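You operate a simulated robot arm through the tools that you are given. There is no shell and no other tool.

You are at the controls of a simulated robot arm. One attempt, no reset.

## Task
Dry slide L7 on HI in the blue table's drying rack.
Fine: one run, then switch the rack off; the slide stays in it; leave the other slides.

Only the result counts: the job must be done as asked and must still hold three seconds after the hand-in. Knocking over, shifting, dropping, spilling or breaking anything else fails it.

## Robot
A 6-joint arm with a two-finger parallel gripper, fixed in place. Base frame: the origin is at the foot of the arm, x ahead of it, y to its left, z up; the work surface is at about z = 880. Units: mm, degrees, N and s.
With the tool pointing down near the work surface it reaches from about 300 to 660 mm from the base axis. Its first joint turns from -115.0 to 115.0 degrees. Payload 3.43 kg.
The tool frame sits at the grasp point between the pads (the TCP): z along the fingers, y along the line on which they close. The tips reach 34 mm beyond it. The gripper opens to 128 mm. The fingers are 24 mm wide and 12 mm thick; the gripper's body (48 by 130 mm) begins 96 mm behind the TCP.
Orientation is that of the tool frame in the base frame, as a unit quaternion [w, x, y, z]. With the fingers straight down and closing along the base's y, the tool's x points along the base's -x, its y along +y and its z along -z.

## Interface
- The arm moves only by the tool servo_tool. Its argument "steps" is a list of rows, each an object of numbers (a shift or turn left out is 0, a gripper value left out holds the last): "tx", "ty", "tz": the shift along the tool's x, y, z in mm; "rx", "ry", "rz": the turn, a rotation vector about the tool's x, y, z in degrees; "grip": the closure, from 0 (fully open) to 1 (shut). In form: [{"tx": .., "ty": .., "tz": .., "rx": .., "ry": .., "rz": .., "grip": ..}, ...]. A call has 1 to 20 rows; each row is the pose to reach, as a shift and turn from the pose commanded when the call began, along the tool's axes at that moment. Rows are played at 5 a second. More than 50 mm and 8.6 degrees between two rows, or a gripper value outside its range, and nothing of the call is played. Where a pose cannot be reached the arm comes as near as it can. A force on the tool above 40 N (or 10 N above the force at the start of the call, whichever is more), or a blocked arm, ends the call early, and 0.2 s more pass. Each finger travels about 153 mm/s and halts on what it meets, pressing with about 21 N; the grip force reading is that of the motor and also rises with nothing between the fingers. The clock runs only during rows and for 0.2 s after the last one: add rows that repeat a pose to give the fingers time. The reply holds the time, the measured pose of the TCP, the force on the tool along the base axes, the opening and the grip force, in the units named above and with some noise, with the torque about the TCP (base axes, N m) and any sound that the robot's microphone picked up.
- Cameras (640 x 400 px; columns grow to the right, rows downward): "scene" is fixed at [399.1, 650.3, 1480.5]; the picture's right is [-0.99, -0.12, 0.00], its down [-0.05, 0.42, -0.91] and it looks along [0.11, -0.90, -0.42] (base axes); focal length 322 px, centre (320, 200). "wrist" rides on the gripper at [76, -11, -160] in the tool frame; the picture's right is [0.15, 0.99, 0.00], its down [-0.88, 0.13, -0.46] and it looks along [-0.45, 0.07, 0.89] (tool axes); focal length 234 px, centre (320, 200). There is no depth. A picture from a camera that has moved, and an enlarged one, comes with that camera's place and axes in the base frame and with its lens.
- capture(camera): a new picture of that camera. The clock stands still meanwhile.
- move_column(by): slides the trunk up (or, below 0, down) by that many mm; the arm rides with it, the base frame stays. It gives what a move gives, with no picture.
- enlarge(camera, box): a new picture of the part [left, top, right, bottom] of that camera's present view, enlarged. The clock stands still meanwhile.
- sign_off(): hands the job in; it is judged then, once.

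Nothing tells you positions but the pictures and the camera data. Unless the task says otherwise, let go and move clear before handing in.

The tools are called by a JSON object that holds its "fn" and its "kwargs". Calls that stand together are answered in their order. servo_tool: Moves the arm, as the interface text tells. Its arguments: {"type":"object","properties":{"steps":{"type":"array"}},"required":["steps"]} The other tools are called the same way: move_column (by) slides the trunk up or down; capture (camera) takes a picture; enlarge (camera, box) takes an enlarged picture of a part of a camera's view; sign_off () hands the job in.

At the start:

```text
clock: 0.0
tool_pos: [405.7, -132.1, 1281.2]
tcp_rot: [0.0, 0.0, 1.0, 0.001]
wrist_force: [-0.3, -0.2, -0.4]
wrist_torque: [-0.01, 0.02, -0.01]
finger_gap: 128.1
grasp_force: 0.1
trunk travel left (down, up): [-925.0, 65.0]
```

scene: 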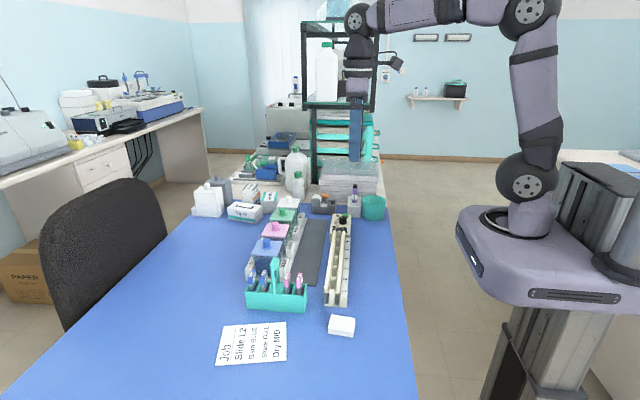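
wrist: 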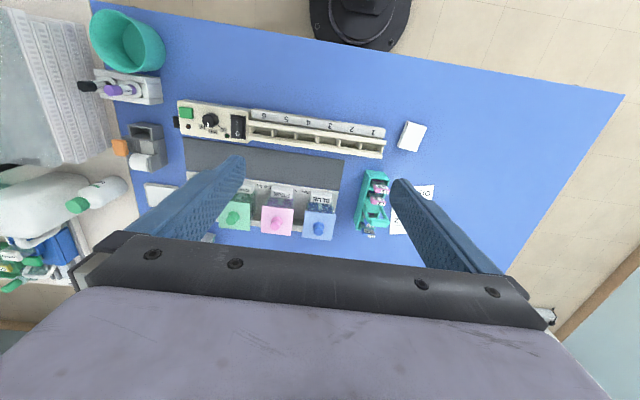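

I see a blue table with a drying rack (slots 1–6, a knob, a switch and a green button), staining jars and a teal slide holder. I'll take enlarged views first to find slide L7 and the rack's controls.

{"fn": "enlarge", "kwargs": {"camera": "scene", "box": [230, 180, 390, 280]}}

{"fn": "enlarge", "kwargs": {"camera": "scene", "box": [210, 250, 370, 370]}}

{"fn": "enlarge", "kwargs": {"camera": "wrist", "box": [160, 80, 400, 250]}}

{"fn": "enlarge", "kwargs": {"camera": "wrist", "box": [340, 100, 460, 250]}}

```text
4.00 times, centred on (310, 230) of scene
camera zoom: at [399.1, 650.3, 1480.5], right [-0.99, -0.12, 0.0], down [-0.05, 0.42, -0.91], along [0.11, -0.9, -0.42], focal length 1288 px, centre (360, 80)
```

zoom: 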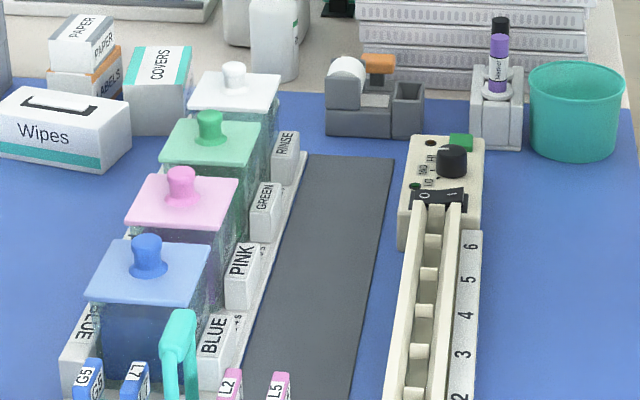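

```text
3.33 times, centred on (290, 310) of scene
camera zoom: at [399.1, 650.3, 1480.5], right [-0.99, -0.12, 0.0], down [-0.05, 0.42, -0.91], along [0.11, -0.9, -0.42], focal length 1073 px, centre (420, -167)
```

zoom: 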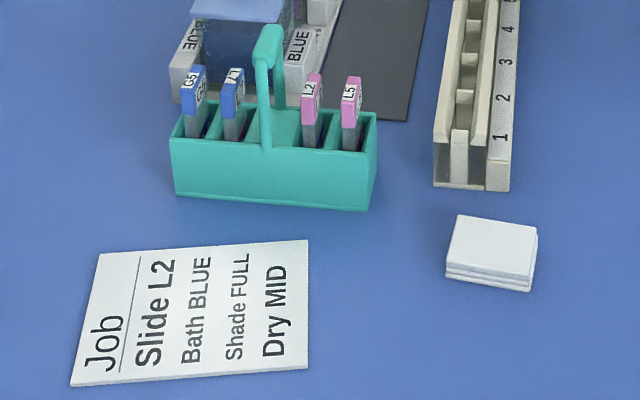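

```text
2.35 times, centred on (280, 165) of wrist
camera zoom: at [330.6, -141.5, 1439.1], right [-0.15, 0.99, 0.0], down [0.88, 0.13, 0.46], along [0.45, 0.07, -0.89], focal length 551 px, centre (414, 282)
```

zoom: 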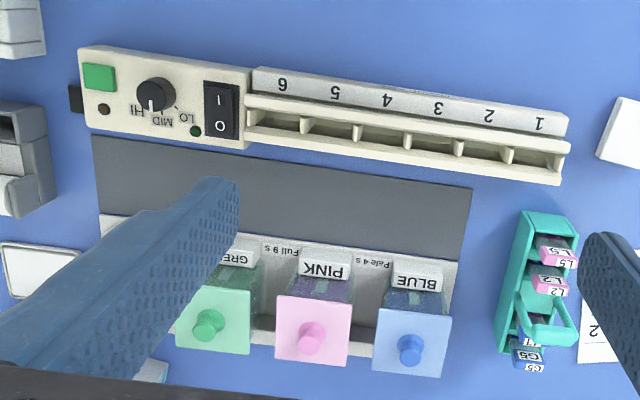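

```text
2.67 times, centred on (400, 175) of wrist
camera zoom: at [330.6, -141.5, 1439.1], right [-0.15, 0.99, 0.0], down [0.88, 0.13, 0.46], along [0.45, 0.07, -0.89], focal length 624 px, centre (107, 267)
```

zoom: 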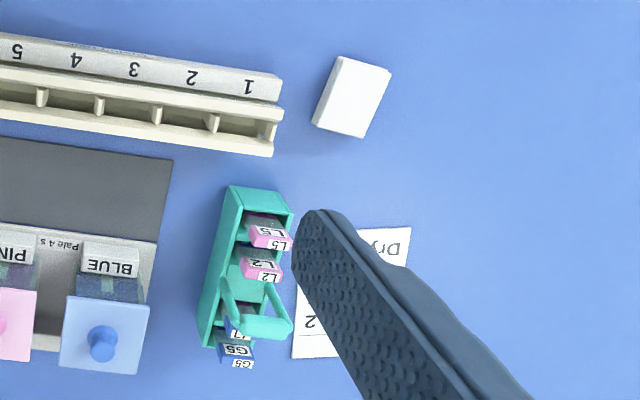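

The slides stand in the teal holder at about (550, 20), with L7 (blue label) next to the handle. The rack runs along y at x≈440, from slot 1 at y≈0 to the green button at y≈-410. I'll move the wrist camera over the holder for a closer look.

{"fn": "servo_tool", "kwargs": {"steps": [{"tx": -14, "ty": 23, "tz": 30}, {"tx": -28, "ty": 46, "tz": 60}, {"tx": -42, "ty": 70, "tz": 90}, {"tx": -56, "ty": 93, "tz": 120}, {"tx": -70, "ty": 116, "tz": 150}, {"tx": -84, "ty": 139, "tz": 181}]}}

{"fn": "capture", "kwargs": {"camera": "wrist"}}

{"fn": "capture", "kwargs": {"camera": "scene"}}

```text
clock: 1.4
tool_pos: [490.2, 8.2, 1098.5]
tcp_rot: [0.0, 0.0, 1.0, 0.0]
wrist_force: [0.9, -0.3, -1.3]
wrist_torque: [-0.01, 0.08, -0.01]
finger_gap: 127.9
grasp_force: 0.1
trunk travel left (down, up): [-925.0, 65.0]
```

```text
taken
camera wrist: at [414.6, -2.7, 1257.1], right [-0.15, 0.99, 0.0], down [0.88, 0.13, 0.46], along [0.45, 0.07, -0.89], focal length 234 px, centre (320, 200)
```

wrist: 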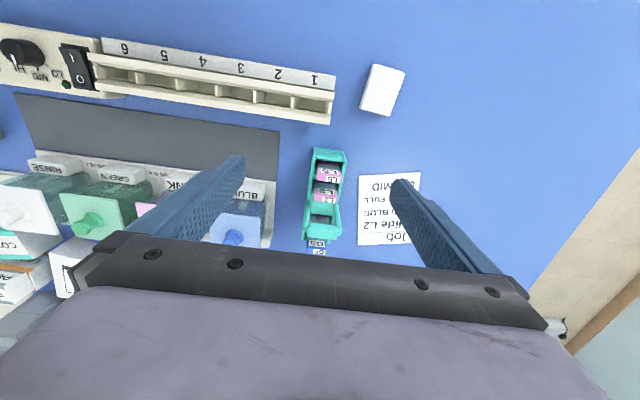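

```text
taken
```

scene: 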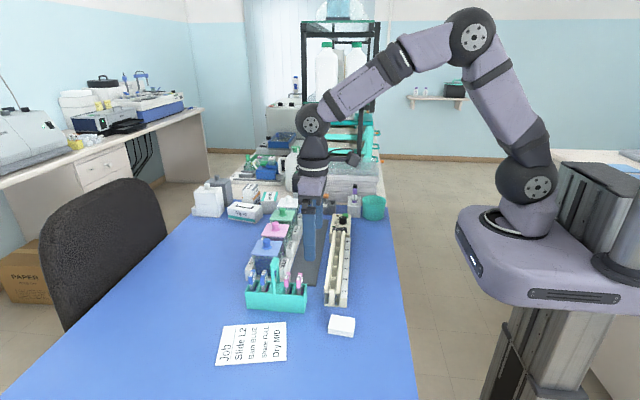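

The holder sits at the edge of the wrist view, partly hidden by the gripper body. I'll move about 60 mm forward to see L7 directly.

{"fn": "servo_tool", "kwargs": {"steps": [{"tx": -30}, {"tx": -65}]}}

{"fn": "enlarge", "kwargs": {"camera": "wrist", "box": [270, 80, 400, 240]}}

{"fn": "enlarge", "kwargs": {"camera": "scene", "box": [235, 250, 315, 320]}}

{"fn": "enlarge", "kwargs": {"camera": "wrist", "box": [90, 20, 410, 220]}}

```text
clock: 2.0
tool_pos: [555.2, 7.8, 1097.7]
tcp_rot: [0.0, 0.0, 1.0, 0.001]
wrist_force: [-1.0, -0.4, 0.6]
wrist_torque: [0.01, 0.01, 0.0]
finger_gap: 128.1
grasp_force: 0.2
trunk travel left (down, up): [-925.0, 65.0]
```

```text
2.50 times, centred on (335, 160) of wrist
camera zoom: at [480.7, -3.0, 1256.5], right [-0.15, 0.99, 0.0], down [0.88, 0.13, 0.46], along [0.45, 0.07, -0.89], focal length 585 px, centre (282, 300)
```

zoom: 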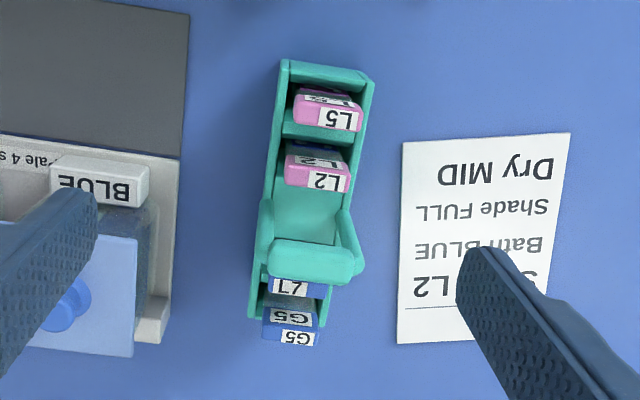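

```text
5.71 times, centred on (275, 285) of scene
camera zoom: at [399.1, 650.3, 1480.5], right [-0.99, -0.12, 0.0], down [-0.05, 0.42, -0.91], along [0.11, -0.9, -0.42], focal length 1840 px, centre (577, -286)
```

zoom: 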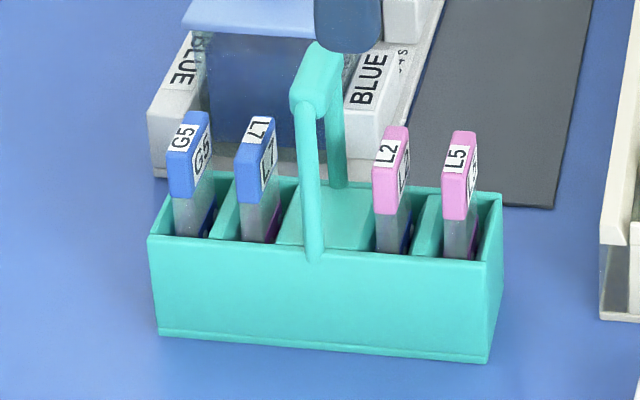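

```text
2.00 times, centred on (250, 120) of wrist
camera zoom: at [480.7, -3.0, 1256.5], right [-0.15, 0.99, 0.0], down [0.88, 0.13, 0.46], along [0.45, 0.07, -0.89], focal length 468 px, centre (460, 360)
```

zoom: 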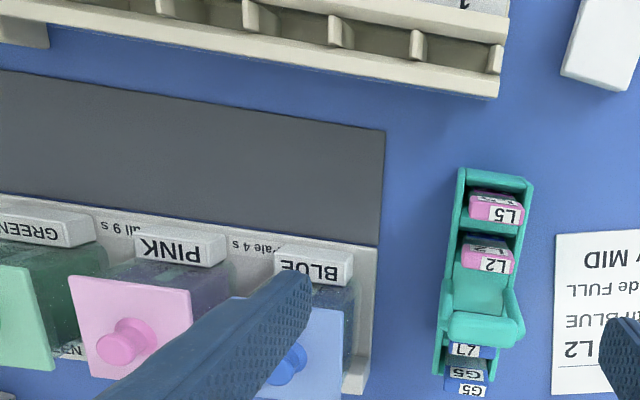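

I'll enlarge the label tops and the rack panel much more, to be sure which slide is L7 and how the controls are set.

{"fn": "enlarge", "kwargs": {"camera": "scene", "box": [255, 260, 295, 285]}}

{"fn": "enlarge", "kwargs": {"camera": "wrist", "box": [300, 170, 364, 220]}}

{"fn": "enlarge", "kwargs": {"camera": "scene", "box": [320, 205, 365, 235]}}

{"fn": "enlarge", "kwargs": {"camera": "scene", "box": [310, 200, 370, 310]}}

```text
16.00 times, centred on (275, 272) of scene
camera zoom: at [399.1, 650.3, 1480.5], right [-0.99, -0.12, 0.0], down [-0.05, 0.42, -0.91], along [0.11, -0.9, -0.42], focal length 5151 px, centre (1040, -960)
```

zoom: 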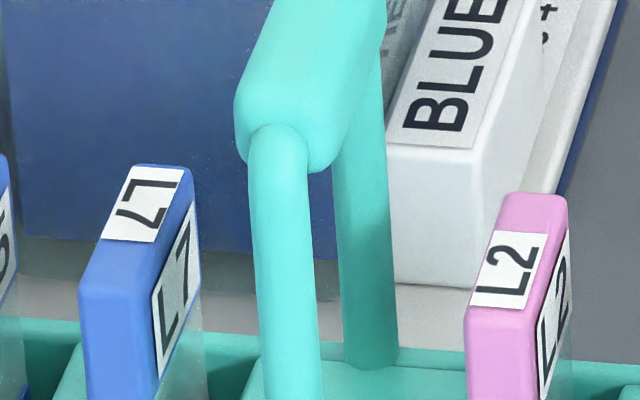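

```text
8.00 times, centred on (332, 195) of wrist
camera zoom: at [480.7, -3.0, 1256.5], right [-0.15, 0.99, 0.0], down [0.88, 0.13, 0.46], along [0.45, 0.07, -0.89], focal length 1873 px, centre (224, 240)
```

zoom: 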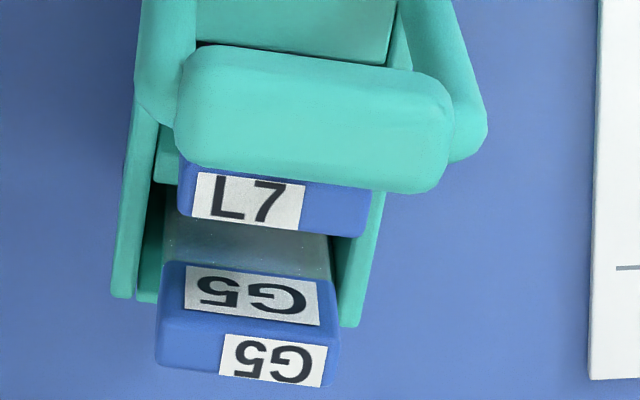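

```text
13.33 times, centred on (342, 220) of scene
camera zoom: at [399.1, 650.3, 1480.5], right [-0.99, -0.12, 0.0], down [-0.05, 0.42, -0.91], along [0.11, -0.9, -0.42], focal length 4292 px, centre (20, -67)
```

zoom: 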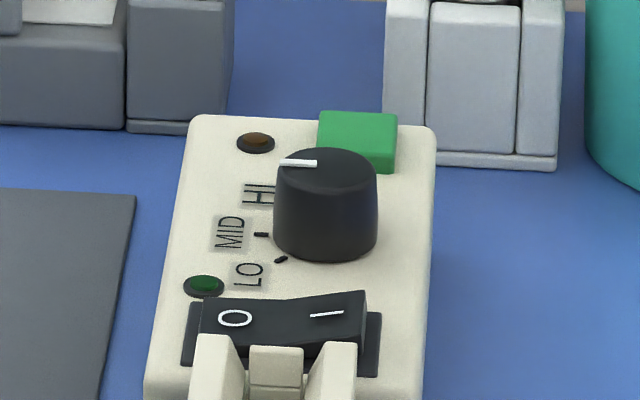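

```text
3.64 times, centred on (340, 255) of scene
camera zoom: at [399.1, 650.3, 1480.5], right [-0.99, -0.12, 0.0], down [-0.05, 0.42, -0.91], along [0.11, -0.9, -0.42], focal length 1171 px, centre (247, 0)
```

zoom: 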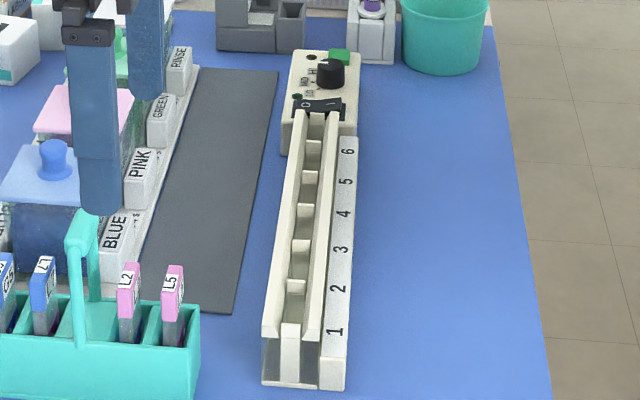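

L7 is confirmed: its label is centred near (614, 26), top at z≈977, between G5 and the handle. The rack's slot 1 is near (445, -11), and the rocker looks off. Next I'll fly over the rack's control panel to read the knob, switch and lamps.

{"fn": "servo_tool", "kwargs": {"steps": [{"tx": 14, "ty": -40}, {"tx": 28, "ty": -80}, {"tx": 42, "ty": -120}, {"tx": 56, "ty": -160}, {"tx": 70, "ty": -200}, {"tx": 84, "ty": -240}, {"tx": 98, "ty": -280}, {"tx": 112, "ty": -320}, {"tx": 125, "ty": -358}]}}

{"fn": "capture", "kwargs": {"camera": "wrist"}}

```text
clock: 4.0
tool_pos: [429.1, -351.9, 1098.8]
tcp_rot: [0.0, 0.0, 1.0, 0.0]
wrist_force: [0.6, -1.1, 0.7]
wrist_torque: [0.05, -0.02, 0.0]
finger_gap: 128.2
grasp_force: 0.0
trunk travel left (down, up): [-925.0, 65.0]
```

```text
taken
camera wrist: at [353.5, -362.3, 1257.8], right [-0.15, 0.99, 0.0], down [0.88, 0.13, 0.46], along [0.45, 0.07, -0.89], focal length 234 px, centre (320, 200)
```

wrist: 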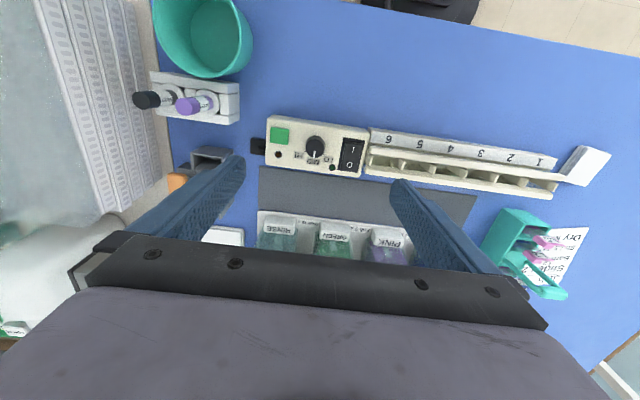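

{"fn": "enlarge", "kwargs": {"camera": "wrist", "box": [260, 105, 380, 185]}}

{"fn": "enlarge", "kwargs": {"camera": "wrist", "box": [360, 120, 570, 210]}}

{"fn": "enlarge", "kwargs": {"camera": "scene", "box": [320, 200, 370, 230]}}

{"fn": "enlarge", "kwargs": {"camera": "scene", "box": [315, 255, 365, 310]}}

```text
5.00 times, centred on (320, 145) of wrist
camera zoom: at [353.5, -362.3, 1257.8], right [-0.15, 0.99, 0.0], down [0.88, 0.13, 0.46], along [0.45, 0.07, -0.89], focal length 1171 px, centre (320, 475)
```

zoom: 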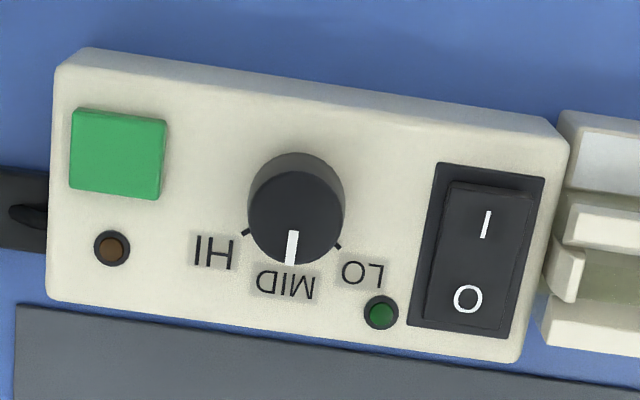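

```text
3.05 times, centred on (465, 165) of wrist
camera zoom: at [353.5, -362.3, 1257.8], right [-0.15, 0.99, 0.0], down [0.88, 0.13, 0.46], along [0.45, 0.07, -0.89], focal length 714 px, centre (-122, 307)
```

zoom: 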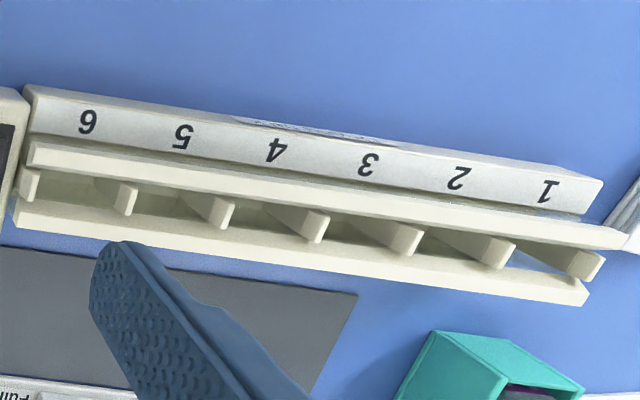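

```text
12.80 times, centred on (345, 215) of scene
camera zoom: at [399.1, 650.3, 1480.5], right [-0.99, -0.12, 0.0], down [-0.05, 0.42, -0.91], along [0.11, -0.9, -0.42], focal length 4120 px, centre (0, 8)
```

zoom: 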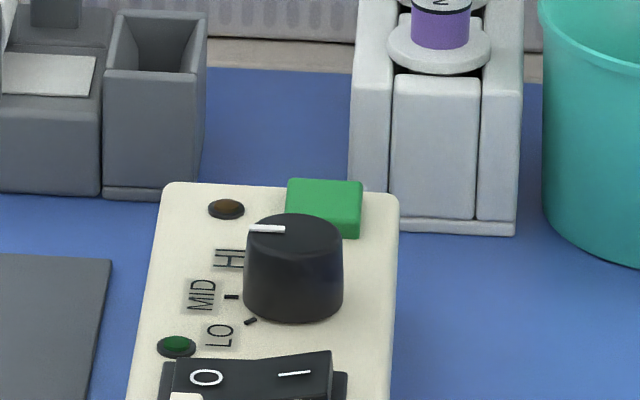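

```text
7.27 times, centred on (340, 282) of scene
camera zoom: at [399.1, 650.3, 1480.5], right [-0.99, -0.12, 0.0], down [-0.05, 0.42, -0.91], along [0.11, -0.9, -0.42], focal length 2341 px, centre (174, -400)
```

zoom: 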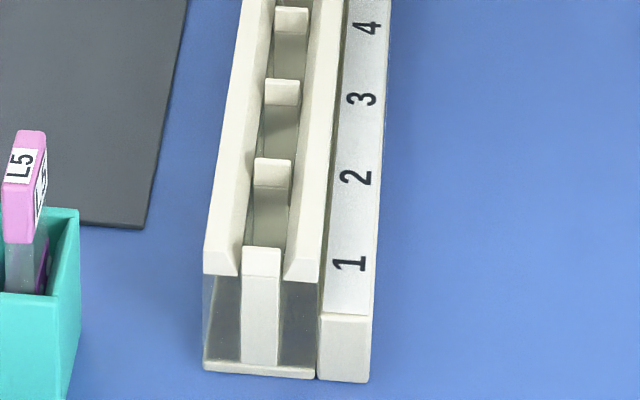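

The knob now points to MID and the rocker is on O with the lamp dark. HI is roughly 50° further toward -y, and all six slots look empty. I'll return above the holder with a better line of sight to L7 to fix the grasp position.

{"fn": "servo_tool", "kwargs": {"steps": [{"tx": -17, "ty": 36}, {"tx": -34, "ty": 73}, {"tx": -51, "ty": 109}, {"tx": -68, "ty": 146}, {"tx": -85, "ty": 182}, {"tx": -103, "ty": 219}, {"tx": -120, "ty": 255}, {"tx": -137, "ty": 291}, {"tx": -154, "ty": 328}, {"tx": -171, "ty": 364}, {"tx": -171, "ty": 364}]}}

{"fn": "enlarge", "kwargs": {"camera": "wrist", "box": [270, 90, 390, 210]}}

{"fn": "enlarge", "kwargs": {"camera": "wrist", "box": [300, 140, 364, 180]}}

```text
clock: 6.4
tool_pos: [599.7, 13.9, 1100.8]
tcp_rot: [-0.001, 0.0, 1.0, 0.001]
wrist_force: [-0.1, 0.8, 0.5]
wrist_torque: [0.02, 0.01, 0.01]
finger_gap: 128.1
grasp_force: 0.0
trunk travel left (down, up): [-925.0, 65.0]
```

```text
3.33 times, centred on (330, 150) of wrist
camera zoom: at [525.0, 3.0, 1258.2], right [-0.15, 0.99, 0.0], down [0.88, 0.13, 0.46], along [0.45, 0.07, -0.89], focal length 781 px, centre (287, 367)
```

zoom: 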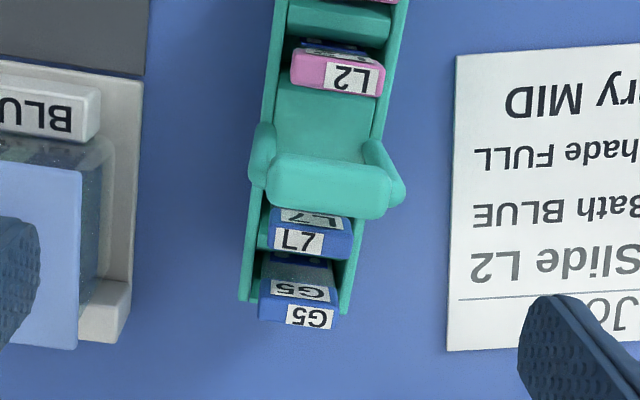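

```text
10.00 times, centred on (332, 160) of wrist
camera zoom: at [525.0, 3.0, 1258.2], right [-0.15, 0.99, 0.0], down [0.88, 0.13, 0.46], along [0.45, 0.07, -0.89], focal length 2342 px, centre (200, 600)
```

zoom: 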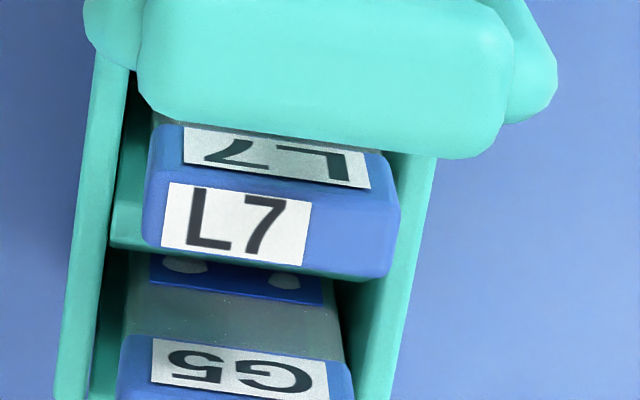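

L7's top is centred at about (614, 25.5, 977), and it lines up with the tool axes. I'll move over it, narrow the opening and come part way down before checking the alignment.

{"fn": "servo_tool", "kwargs": {"steps": [{"tx": -14, "ty": 12, "grip": 0.5}, {"tx": -14, "ty": 12, "tz": 20, "grip": 0.5}, {"tx": -14, "ty": 12, "tz": 45, "grip": 0.5}, {"tx": -14, "ty": 12, "tz": 70, "grip": 0.5}, {"tx": -14, "ty": 12, "tz": 70, "grip": 0.5}]}}

{"fn": "enlarge", "kwargs": {"camera": "wrist", "box": [240, 80, 400, 240]}}

{"fn": "enlarge", "kwargs": {"camera": "scene", "box": [235, 230, 315, 310]}}

```text
clock: 7.6
tool_pos: [614.2, 26.4, 1029.0]
tcp_rot: [0.001, 0.0, 1.0, 0.0]
wrist_force: [0.1, -0.8, 0.7]
wrist_torque: [0.03, -0.01, 0.01]
finger_gap: 64.0
grasp_force: 0.0
trunk travel left (down, up): [-925.0, 65.0]
```

```text
2.50 times, centred on (320, 160) of wrist
camera zoom: at [538.5, 15.1, 1188.0], right [-0.15, 0.99, 0.0], down [0.88, 0.13, 0.46], along [0.45, 0.07, -0.89], focal length 585 px, centre (320, 300)
```

zoom: 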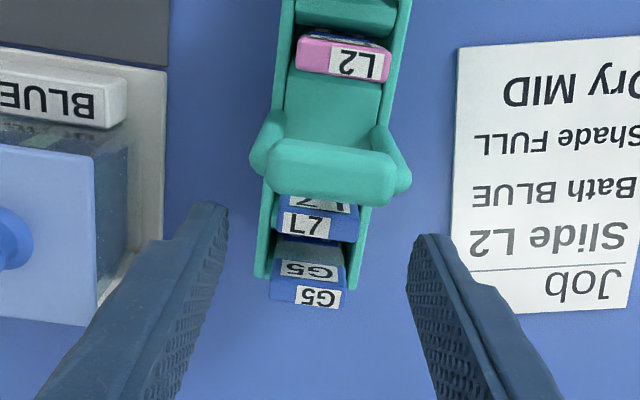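

```text
5.00 times, centred on (275, 270) of scene
camera zoom: at [399.1, 650.3, 1480.5], right [-0.99, -0.12, 0.0], down [-0.05, 0.42, -0.91], along [0.11, -0.9, -0.42], focal length 1610 px, centre (545, -150)
```

zoom: 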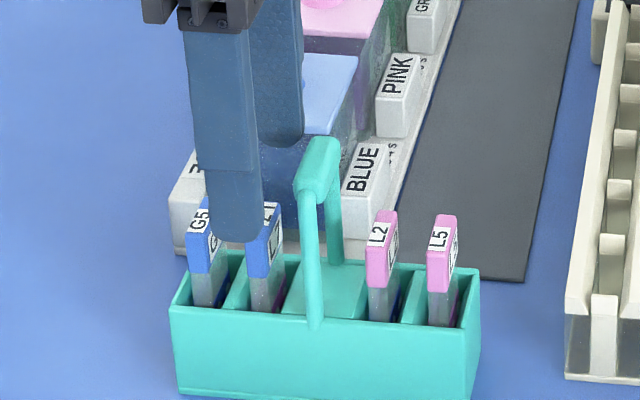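

The fingers straddle L7 symmetrically, with clearance to the handle and G5. I'll descend to about z 987 and close.

{"fn": "servo_tool", "kwargs": {"steps": [{"tx": 0.7, "ty": -0.7, "tz": 15, "grip": 0.5}, {"tx": 0.7, "ty": -0.7, "tz": 30, "grip": 0.5}, {"tx": 0.7, "ty": -0.7, "tz": 42, "grip": 0.5}, {"tx": 0.7, "ty": -0.7, "tz": 42, "grip": 0.62}, {"tx": 0.7, "ty": -0.7, "tz": 42, "grip": 0.7}]}}

{"fn": "enlarge", "kwargs": {"camera": "wrist", "box": [240, 80, 400, 240]}}

{"fn": "enlarge", "kwargs": {"camera": "scene", "box": [235, 230, 315, 310]}}

```text
clock: 8.8
tool_pos: [613.8, 23.8, 986.9]
tcp_rot: [0.0, 0.001, 1.0, 0.0]
wrist_force: [0.5, 0.4, -0.8]
wrist_torque: [0.02, 0.02, 0.03]
finger_gap: 38.4
grasp_force: 0.0
trunk travel left (down, up): [-925.0, 65.0]
```

```text
2.50 times, centred on (320, 160) of wrist
camera zoom: at [539.3, 13.4, 1145.2], right [-0.15, 0.99, 0.0], down [0.88, 0.13, 0.46], along [0.45, 0.07, -0.89], focal length 585 px, centre (320, 300)
```

zoom: 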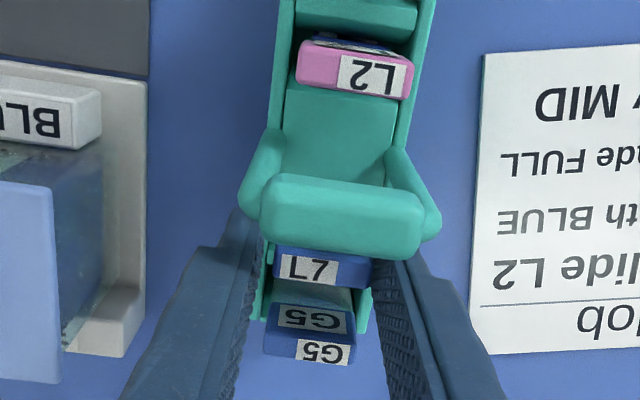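

```text
5.00 times, centred on (275, 270) of scene
camera zoom: at [399.1, 650.3, 1480.5], right [-0.99, -0.12, 0.0], down [-0.05, 0.42, -0.91], along [0.11, -0.9, -0.42], focal length 1610 px, centre (545, -150)
```

zoom: 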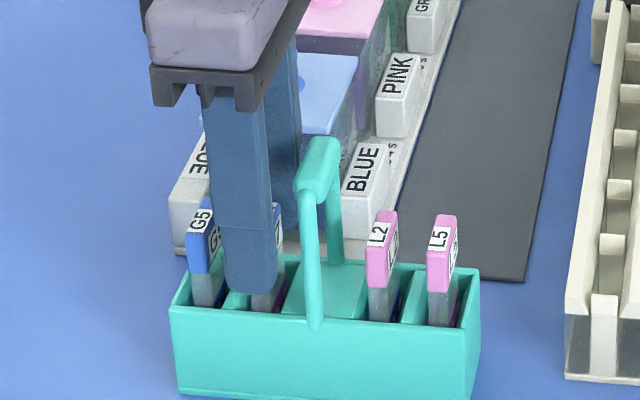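

{"fn": "servo_tool", "kwargs": {"steps": [{"ty": 0.7, "grip": 0.74}, {"ty": 0.7, "grip": 0.8}, {"ty": 0.7, "grip": 0.85}, {"ty": 0.7, "grip": 0.9}, {"ty": 0.7, "grip": 0.9}]}}

{"fn": "enlarge", "kwargs": {"camera": "wrist", "box": [240, 80, 400, 240]}}

{"fn": "enlarge", "kwargs": {"camera": "scene", "box": [235, 230, 315, 310]}}

```text
clock: 10.0
tool_pos: [613.9, 25.4, 987.4]
tcp_rot: [0.0, 0.0, 1.0, 0.0]
wrist_force: [-0.1, -0.3, -0.2]
wrist_torque: [0.05, -0.01, 0.03]
finger_gap: 31.3
grasp_force: 20.7
trunk travel left (down, up): [-925.0, 65.0]
```

```text
2.50 times, centred on (320, 160) of wrist
camera zoom: at [539.3, 14.5, 1145.8], right [-0.15, 0.99, 0.0], down [0.88, 0.13, 0.46], along [0.45, 0.07, -0.89], focal length 585 px, centre (320, 300)
```

zoom: 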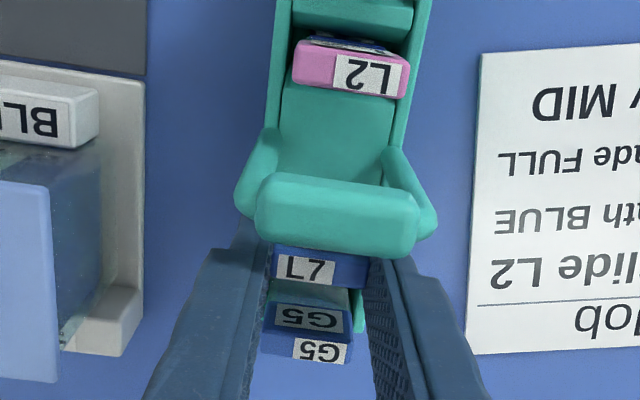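

```text
5.00 times, centred on (275, 270) of scene
camera zoom: at [399.1, 650.3, 1480.5], right [-0.99, -0.12, 0.0], down [-0.05, 0.42, -0.91], along [0.11, -0.9, -0.42], focal length 1610 px, centre (545, -150)
```

zoom: 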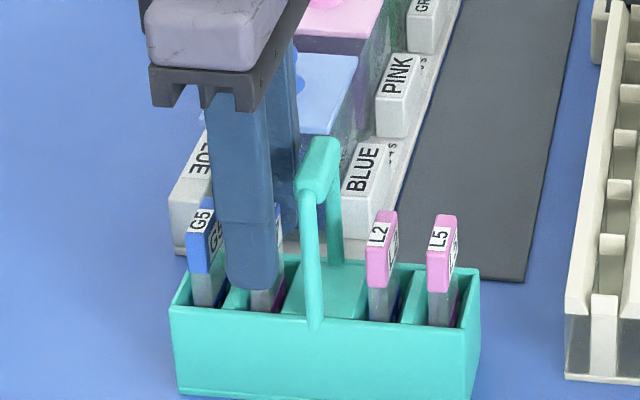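

The slide is held at 31.3 mm with a grip force of 20.7 N. I'll lift it straight up, high enough for the slide to clear the handle and everything else.

{"fn": "servo_tool", "kwargs": {"steps": [{"tz": -10}, {"tz": -25}, {"tz": -45}, {"tz": -70}, {"tz": -95}, {"tz": -120}, {"tz": -140}, {"tz": -140}]}}

{"fn": "enlarge", "kwargs": {"camera": "scene", "box": [235, 200, 335, 310]}}

{"fn": "capture", "kwargs": {"camera": "wrist"}}

```text
clock: 11.8
tool_pos: [614.0, 25.4, 1125.9]
tcp_rot: [0.0, -0.001, 1.0, 0.0]
wrist_force: [0.7, -1.0, -1.1]
wrist_torque: [0.01, 0.0, 0.0]
finger_gap: 31.0
grasp_force: 21.2
trunk travel left (down, up): [-925.0, 65.0]
```

```text
3.64 times, centred on (285, 255) of scene
camera zoom: at [399.1, 650.3, 1480.5], right [-0.99, -0.12, 0.0], down [-0.05, 0.42, -0.91], along [0.11, -0.9, -0.42], focal length 1171 px, centre (447, 0)
```

zoom: 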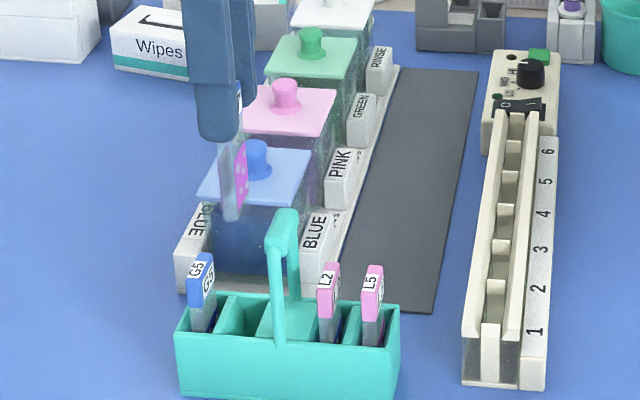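

```text
taken
camera wrist: at [538.3, 15.3, 1285.2], right [-0.15, 0.99, 0.0], down [0.88, 0.13, 0.46], along [0.45, 0.07, -0.89], focal length 234 px, centre (320, 200)
```

wrist: 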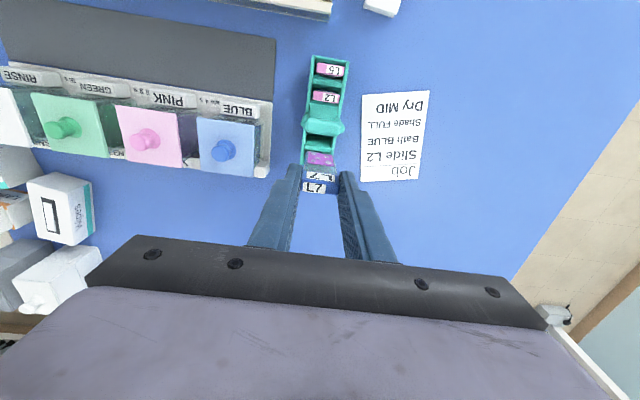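

The slide is up, about 90 mm long with its bottom about 100 mm below the TCP, and the other slides are undisturbed. I'll raise it a little more and stop with the camera directly above slot 1 to measure it.

{"fn": "servo_tool", "kwargs": {"steps": [{"tz": -20}, {"tx": 30, "ty": -8, "tz": -20}, {"tx": 62, "ty": -17, "tz": -20}, {"tx": 93, "ty": -25, "tz": -20}, {"tx": 93, "ty": -25, "tz": -20}]}}

{"fn": "capture", "kwargs": {"camera": "wrist"}}

{"fn": "enlarge", "kwargs": {"camera": "wrist", "box": [270, 50, 370, 120]}}

{"fn": "enlarge", "kwargs": {"camera": "scene", "box": [315, 265, 365, 310]}}

```text
clock: 13.0
tool_pos: [522.2, 1.0, 1144.1]
tcp_rot: [-0.001, 0.0, 1.0, 0.0]
wrist_force: [1.1, 0.7, -0.8]
wrist_torque: [0.02, -0.02, -0.01]
finger_gap: 31.3
grasp_force: 20.4
trunk travel left (down, up): [-925.0, 65.0]
```

```text
taken
camera wrist: at [446.7, -9.3, 1303.6], right [-0.15, 0.99, 0.0], down [0.88, 0.13, 0.46], along [0.45, 0.07, -0.89], focal length 234 px, centre (320, 200)
```

wrist: 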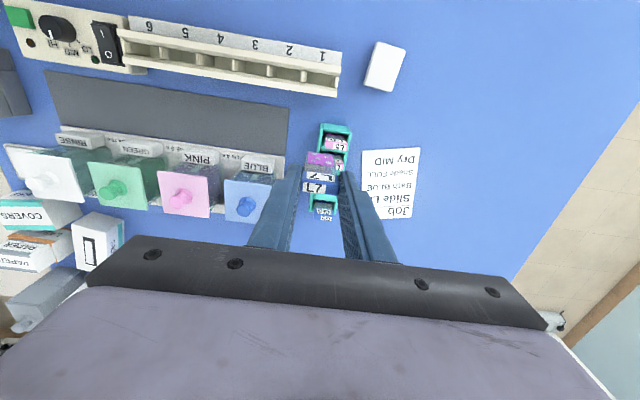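

```text
5.71 times, centred on (320, 85) of wrist
camera zoom: at [446.7, -9.3, 1303.6], right [-0.15, 0.99, 0.0], down [0.88, 0.13, 0.46], along [0.45, 0.07, -0.89], focal length 1338 px, centre (320, 857)
```

zoom: 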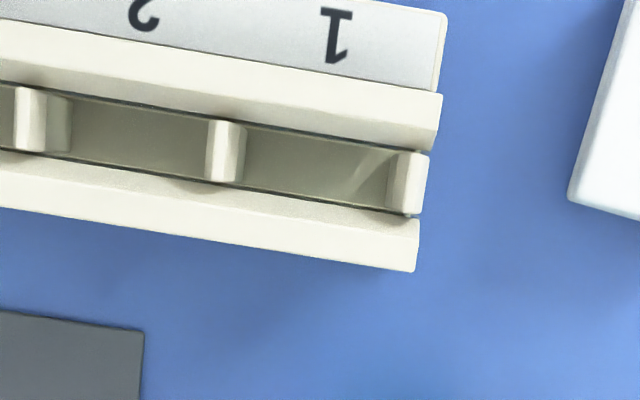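

```text
8.89 times, centred on (340, 288) of scene
camera zoom: at [399.1, 650.3, 1480.5], right [-0.99, -0.12, 0.0], down [-0.05, 0.42, -0.91], along [0.11, -0.9, -0.42], focal length 2862 px, centre (142, -578)
```

zoom: 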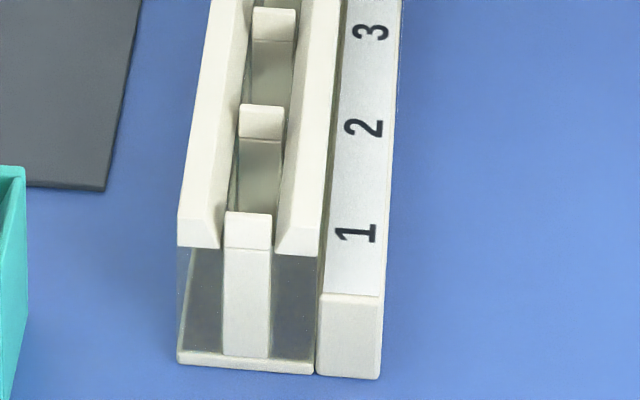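

Slot 1's centre is at about (445.5, -10.5), roughly 41 mm by 15 mm, with the rail tops near z 934. I'll carry the slide over it and come down until the bottom sits just above the rails.

{"fn": "servo_tool", "kwargs": {"steps": [{"tx": 25, "ty": -4}, {"tx": 50, "ty": -8}, {"tx": 76, "ty": -11}, {"tx": 76, "ty": -11, "tz": 30}, {"tx": 76, "ty": -11, "tz": 60}, {"tx": 76, "ty": -11, "tz": 88}, {"tx": 76, "ty": -11, "tz": 88}]}}

{"fn": "enlarge", "kwargs": {"camera": "scene", "box": [300, 235, 370, 310]}}

{"fn": "enlarge", "kwargs": {"camera": "wrist", "box": [250, 80, 400, 220]}}

```text
clock: 14.6
tool_pos: [445.5, -11.4, 1060.3]
tcp_rot: [0.001, 0.0, 1.0, 0.0]
wrist_force: [-0.3, 0.0, -1.1]
wrist_torque: [0.01, 0.02, -0.04]
finger_gap: 31.1
grasp_force: 21.0
trunk travel left (down, up): [-925.0, 65.0]
```

```text
5.33 times, centred on (335, 272) of scene
camera zoom: at [399.1, 650.3, 1480.5], right [-0.99, -0.12, 0.0], down [-0.05, 0.42, -0.91], along [0.11, -0.9, -0.42], focal length 1717 px, centre (240, -187)
```

zoom: 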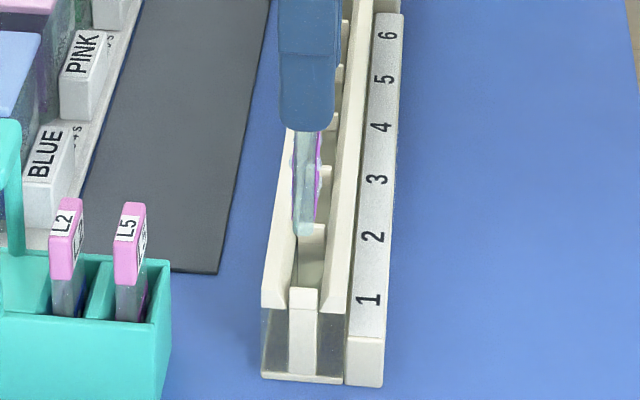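

```text
2.86 times, centred on (325, 150) of wrist
camera zoom: at [370.4, -21.1, 1217.8], right [-0.15, 0.99, 0.0], down [0.88, 0.13, 0.46], along [0.45, 0.07, -0.89], focal length 669 px, centre (306, 343)
```

zoom: 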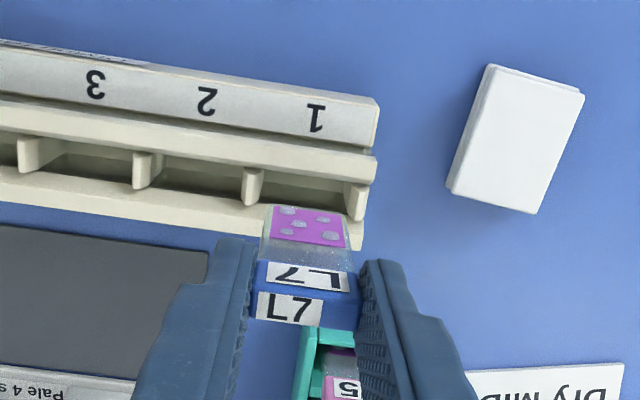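

The slide hangs vertically over slot 1 and is aligned to within about a millimetre. I'll lower it into the slot in small steps, watching the force.

{"fn": "servo_tool", "kwargs": {"steps": [{"tx": 0.8, "ty": 0.3, "tz": 10}, {"tx": 0.8, "ty": 0.3, "tz": 20}, {"tx": 0.8, "ty": 0.3, "tz": 28}, {"tx": 0.8, "ty": 0.3, "tz": 36}, {"tx": 0.8, "ty": 0.3, "tz": 42}]}}

{"fn": "enlarge", "kwargs": {"camera": "scene", "box": [300, 235, 370, 310]}}

{"fn": "enlarge", "kwargs": {"camera": "wrist", "box": [250, 80, 400, 220]}}

```text
clock: 15.8
tool_pos: [444.5, -9.8, 1016.9]
tcp_rot: [0.0, -0.001, 1.0, 0.0]
wrist_force: [0.9, 1.1, -1.0]
wrist_torque: [0.01, -0.01, -0.04]
finger_gap: 31.3
grasp_force: 21.4
trunk travel left (down, up): [-925.0, 65.0]
```

```text
5.33 times, centred on (335, 272) of scene
camera zoom: at [399.1, 650.3, 1480.5], right [-0.99, -0.12, 0.0], down [-0.05, 0.42, -0.91], along [0.11, -0.9, -0.42], focal length 1717 px, centre (240, -187)
```

zoom: 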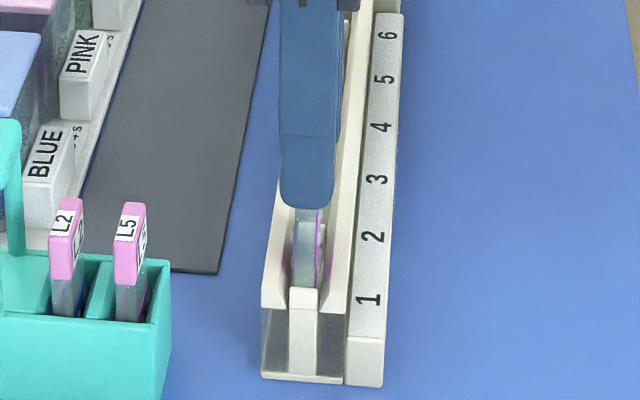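

```text
2.86 times, centred on (325, 150) of wrist
camera zoom: at [369.5, -20.0, 1175.8], right [-0.15, 0.99, 0.0], down [0.88, 0.13, 0.46], along [0.45, 0.07, -0.89], focal length 669 px, centre (306, 343)
```

zoom: 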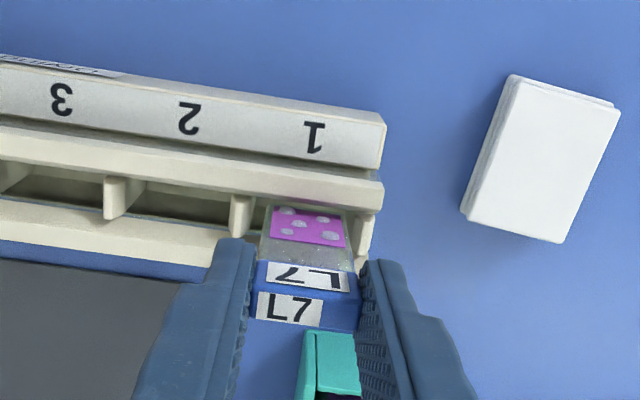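

The slide's lower end is in the channel with no contact. I'll continue down in finer steps until it meets the floor.

{"fn": "servo_tool", "kwargs": {"steps": [{"tz": 6}, {"tz": 12}, {"tz": 18}, {"tz": 22}, {"tz": 24}]}}

{"fn": "enlarge", "kwargs": {"camera": "scene", "box": [300, 235, 370, 310]}}

```text
clock: 17.0
tool_pos: [444.2, -9.8, 992.9]
tcp_rot: [0.0, 0.0, 1.0, -0.001]
wrist_force: [-0.6, 0.8, -0.9]
wrist_torque: [-0.01, 0.01, 0.01]
finger_gap: 31.0
grasp_force: 20.5
trunk travel left (down, up): [-925.0, 65.0]
```

```text
5.33 times, centred on (335, 272) of scene
camera zoom: at [399.1, 650.3, 1480.5], right [-0.99, -0.12, 0.0], down [-0.05, 0.42, -0.91], along [0.11, -0.9, -0.42], focal length 1717 px, centre (240, -187)
```

zoom: 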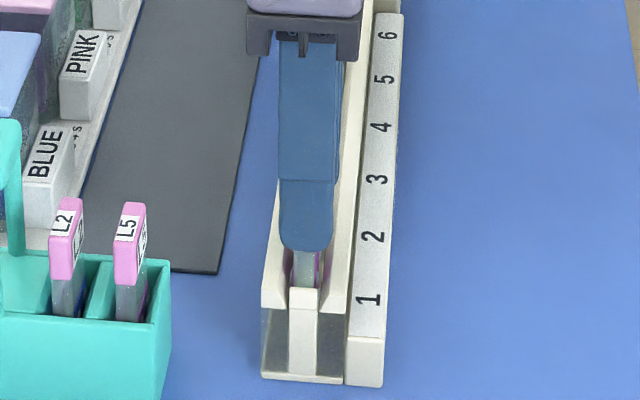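

{"fn": "servo_tool", "kwargs": {"steps": [{"tz": 1.5}, {"tz": 3}, {"tz": 4.5}, {"tz": 6}, {"tz": 7}]}}

```text
clock: 18.2
tool_pos: [445.4, -10.3, 986.0]
tcp_rot: [0.001, -0.001, 1.0, 0.0]
wrist_force: [-0.3, 1.4, 4.0]
wrist_torque: [0.05, 0.01, 0.01]
finger_gap: 31.3
grasp_force: 21.2
trunk travel left (down, up): [-925.0, 65.0]
```

{"fn": "servo_tool", "kwargs": {"steps": [{"tz": 0.5}, {"tz": 0.5}]}}

{"fn": "enlarge", "kwargs": {"camera": "scene", "box": [300, 235, 370, 310]}}

{"fn": "enlarge", "kwargs": {"camera": "wrist", "box": [250, 80, 400, 220]}}

```text
clock: 18.8
tool_pos: [445.9, -9.7, 986.4]
tcp_rot: [0.001, 0.0, 1.0, 0.001]
wrist_force: [-0.3, 1.3, 12.2]
wrist_torque: [0.05, -0.01, 0.02]
finger_gap: 31.1
grasp_force: 21.0
trunk travel left (down, up): [-925.0, 65.0]
```

```text
5.33 times, centred on (335, 272) of scene
camera zoom: at [399.1, 650.3, 1480.5], right [-0.99, -0.12, 0.0], down [-0.05, 0.42, -0.91], along [0.11, -0.9, -0.42], focal length 1717 px, centre (240, -187)
```

zoom: 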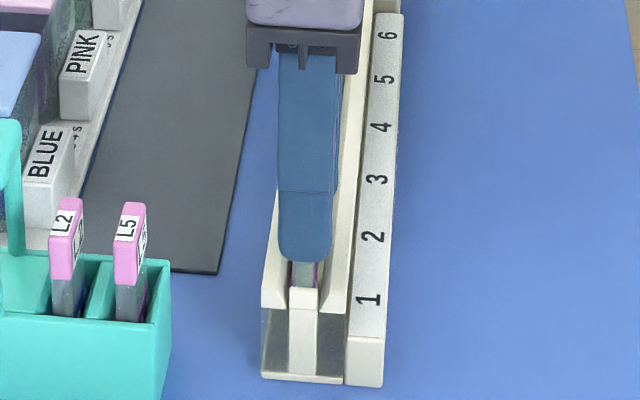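

```text
2.86 times, centred on (325, 150) of wrist
camera zoom: at [369.3, -20.2, 1145.2], right [-0.15, 0.99, 0.0], down [0.88, 0.13, 0.46], along [0.45, 0.07, -0.89], focal length 669 px, centre (306, 343)
```

zoom: 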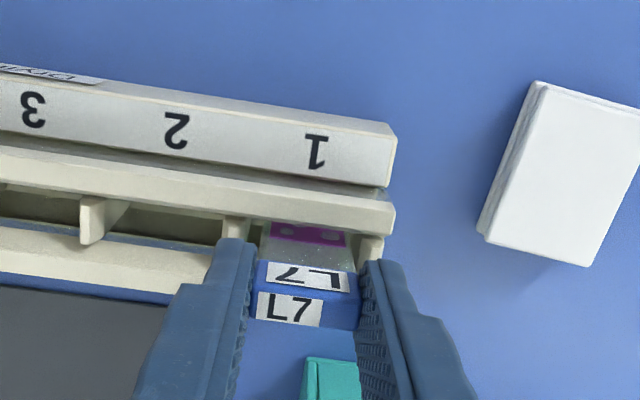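

The slide is on the slot floor (12 N). I'll ease off slightly, open gently and rise straight up.

{"fn": "servo_tool", "kwargs": {"steps": [{"tz": -0.7}, {"tz": -0.7, "grip": 0.72}, {"tz": -0.7, "grip": 0.66}, {"tz": -0.7, "grip": 0.6}, {"tz": -0.7, "grip": 0.6}]}}

{"fn": "servo_tool", "kwargs": {"steps": [{"tz": -10}, {"tz": -25}, {"tz": -50}, {"tz": -85}, {"tz": -120}, {"tz": -120}]}}

{"fn": "enlarge", "kwargs": {"camera": "scene", "box": [300, 235, 370, 310]}}

{"fn": "capture", "kwargs": {"camera": "wrist"}}

```text
clock: 20.0
tool_pos: [445.3, -9.8, 986.3]
tcp_rot: [0.0, 0.0, 1.0, 0.0]
wrist_force: [0.1, 0.5, -0.3]
wrist_torque: [0.02, 0.03, 0.02]
finger_gap: 51.3
grasp_force: 0.0
trunk travel left (down, up): [-925.0, 65.0]
```

```text
clock: 21.4
tool_pos: [444.0, -12.8, 1107.0]
tcp_rot: [-0.001, 0.0, 1.0, 0.0]
wrist_force: [-0.3, 0.2, -0.5]
wrist_torque: [-0.05, 0.01, 0.0]
finger_gap: 51.1
grasp_force: 0.0
trunk travel left (down, up): [-925.0, 65.0]
```

```text
5.33 times, centred on (335, 272) of scene
camera zoom: at [399.1, 650.3, 1480.5], right [-0.99, -0.12, 0.0], down [-0.05, 0.42, -0.91], along [0.11, -0.9, -0.42], focal length 1717 px, centre (240, -187)
```

zoom: 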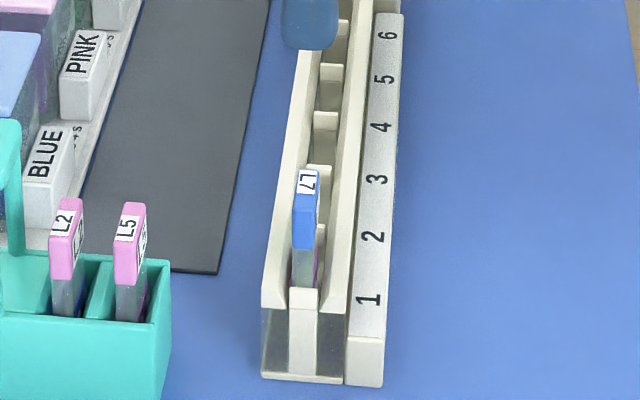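

```text
taken
camera wrist: at [369.4, -22.3, 1266.4], right [-0.15, 0.99, 0.0], down [0.88, 0.13, 0.46], along [0.45, 0.07, -0.89], focal length 234 px, centre (320, 200)
```

wrist: 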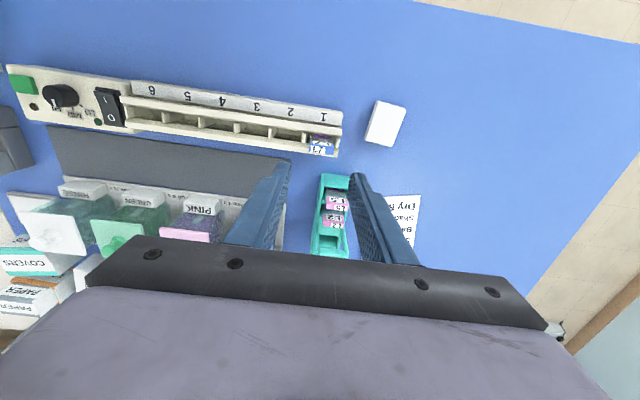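

L7 stands in slot 1, upright and released. Next I'll place the camera directly above the control panel to measure the knob, rocker and button.

{"fn": "servo_tool", "kwargs": {"steps": [{"tx": -8, "ty": -42}, {"tx": -17, "ty": -84}, {"tx": -25, "ty": -126}, {"tx": -33, "ty": -168}, {"tx": -42, "ty": -210}, {"tx": -50, "ty": -252}, {"tx": -58, "ty": -294}, {"tx": -66, "ty": -335}, {"tx": -66, "ty": -335}]}}

{"fn": "enlarge", "kwargs": {"camera": "wrist", "box": [260, 40, 400, 130]}}

{"fn": "capture", "kwargs": {"camera": "wrist"}}

```text
clock: 23.4
tool_pos: [507.3, -344.8, 1105.9]
tcp_rot: [0.0, -0.001, 1.0, 0.0]
wrist_force: [-0.7, 0.0, 0.2]
wrist_torque: [-0.07, -0.01, 0.01]
finger_gap: 51.2
grasp_force: 0.1
trunk travel left (down, up): [-925.0, 65.0]
```

```text
4.44 times, centred on (330, 85) of wrist
camera zoom: at [432.0, -355.0, 1264.5], right [-0.15, 0.99, 0.0], down [0.88, 0.13, 0.46], along [0.45, 0.07, -0.89], focal length 1041 px, centre (276, 711)
```

zoom: 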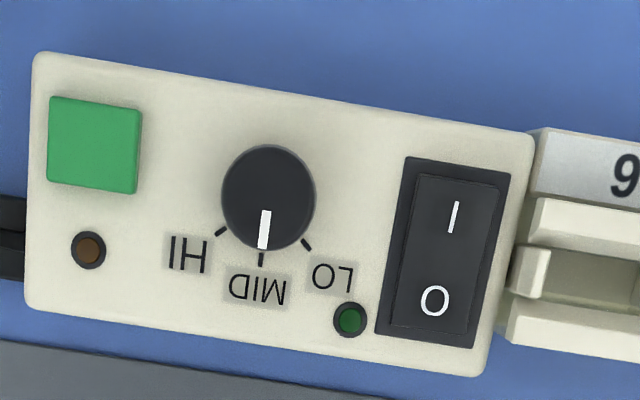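

```text
taken
camera wrist: at [432.0, -355.0, 1264.5], right [-0.15, 0.99, 0.0], down [0.88, 0.13, 0.46], along [0.45, 0.07, -0.89], focal length 234 px, centre (320, 200)
```

wrist: 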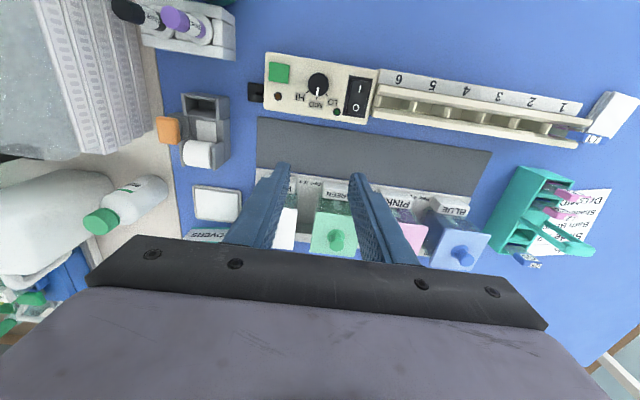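

The top-down view puts the knob centre near (436, -356). The pose reading there is about 3 mm off the commanded one, so I'll re-read it with a null move before relying on it.

{"fn": "servo_tool", "kwargs": {"steps": [{"tz": 0}, {"tz": 0}]}}

{"fn": "enlarge", "kwargs": {"camera": "wrist", "box": [260, 40, 400, 130]}}

```text
clock: 24.0
tool_pos: [507.6, -345.8, 1105.1]
tcp_rot: [-0.001, 0.0, 1.0, -0.001]
wrist_force: [-0.7, -0.3, 1.9]
wrist_torque: [0.01, -0.02, 0.0]
finger_gap: 51.0
grasp_force: 0.1
trunk travel left (down, up): [-925.0, 65.0]
```

```text
4.44 times, centred on (330, 85) of wrist
camera zoom: at [432.8, -355.8, 1263.9], right [-0.15, 0.99, 0.0], down [0.88, 0.13, 0.46], along [0.45, 0.07, -0.89], focal length 1041 px, centre (276, 711)
```

zoom: 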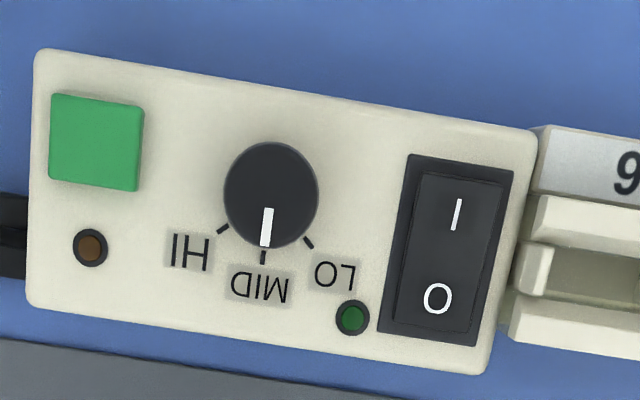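

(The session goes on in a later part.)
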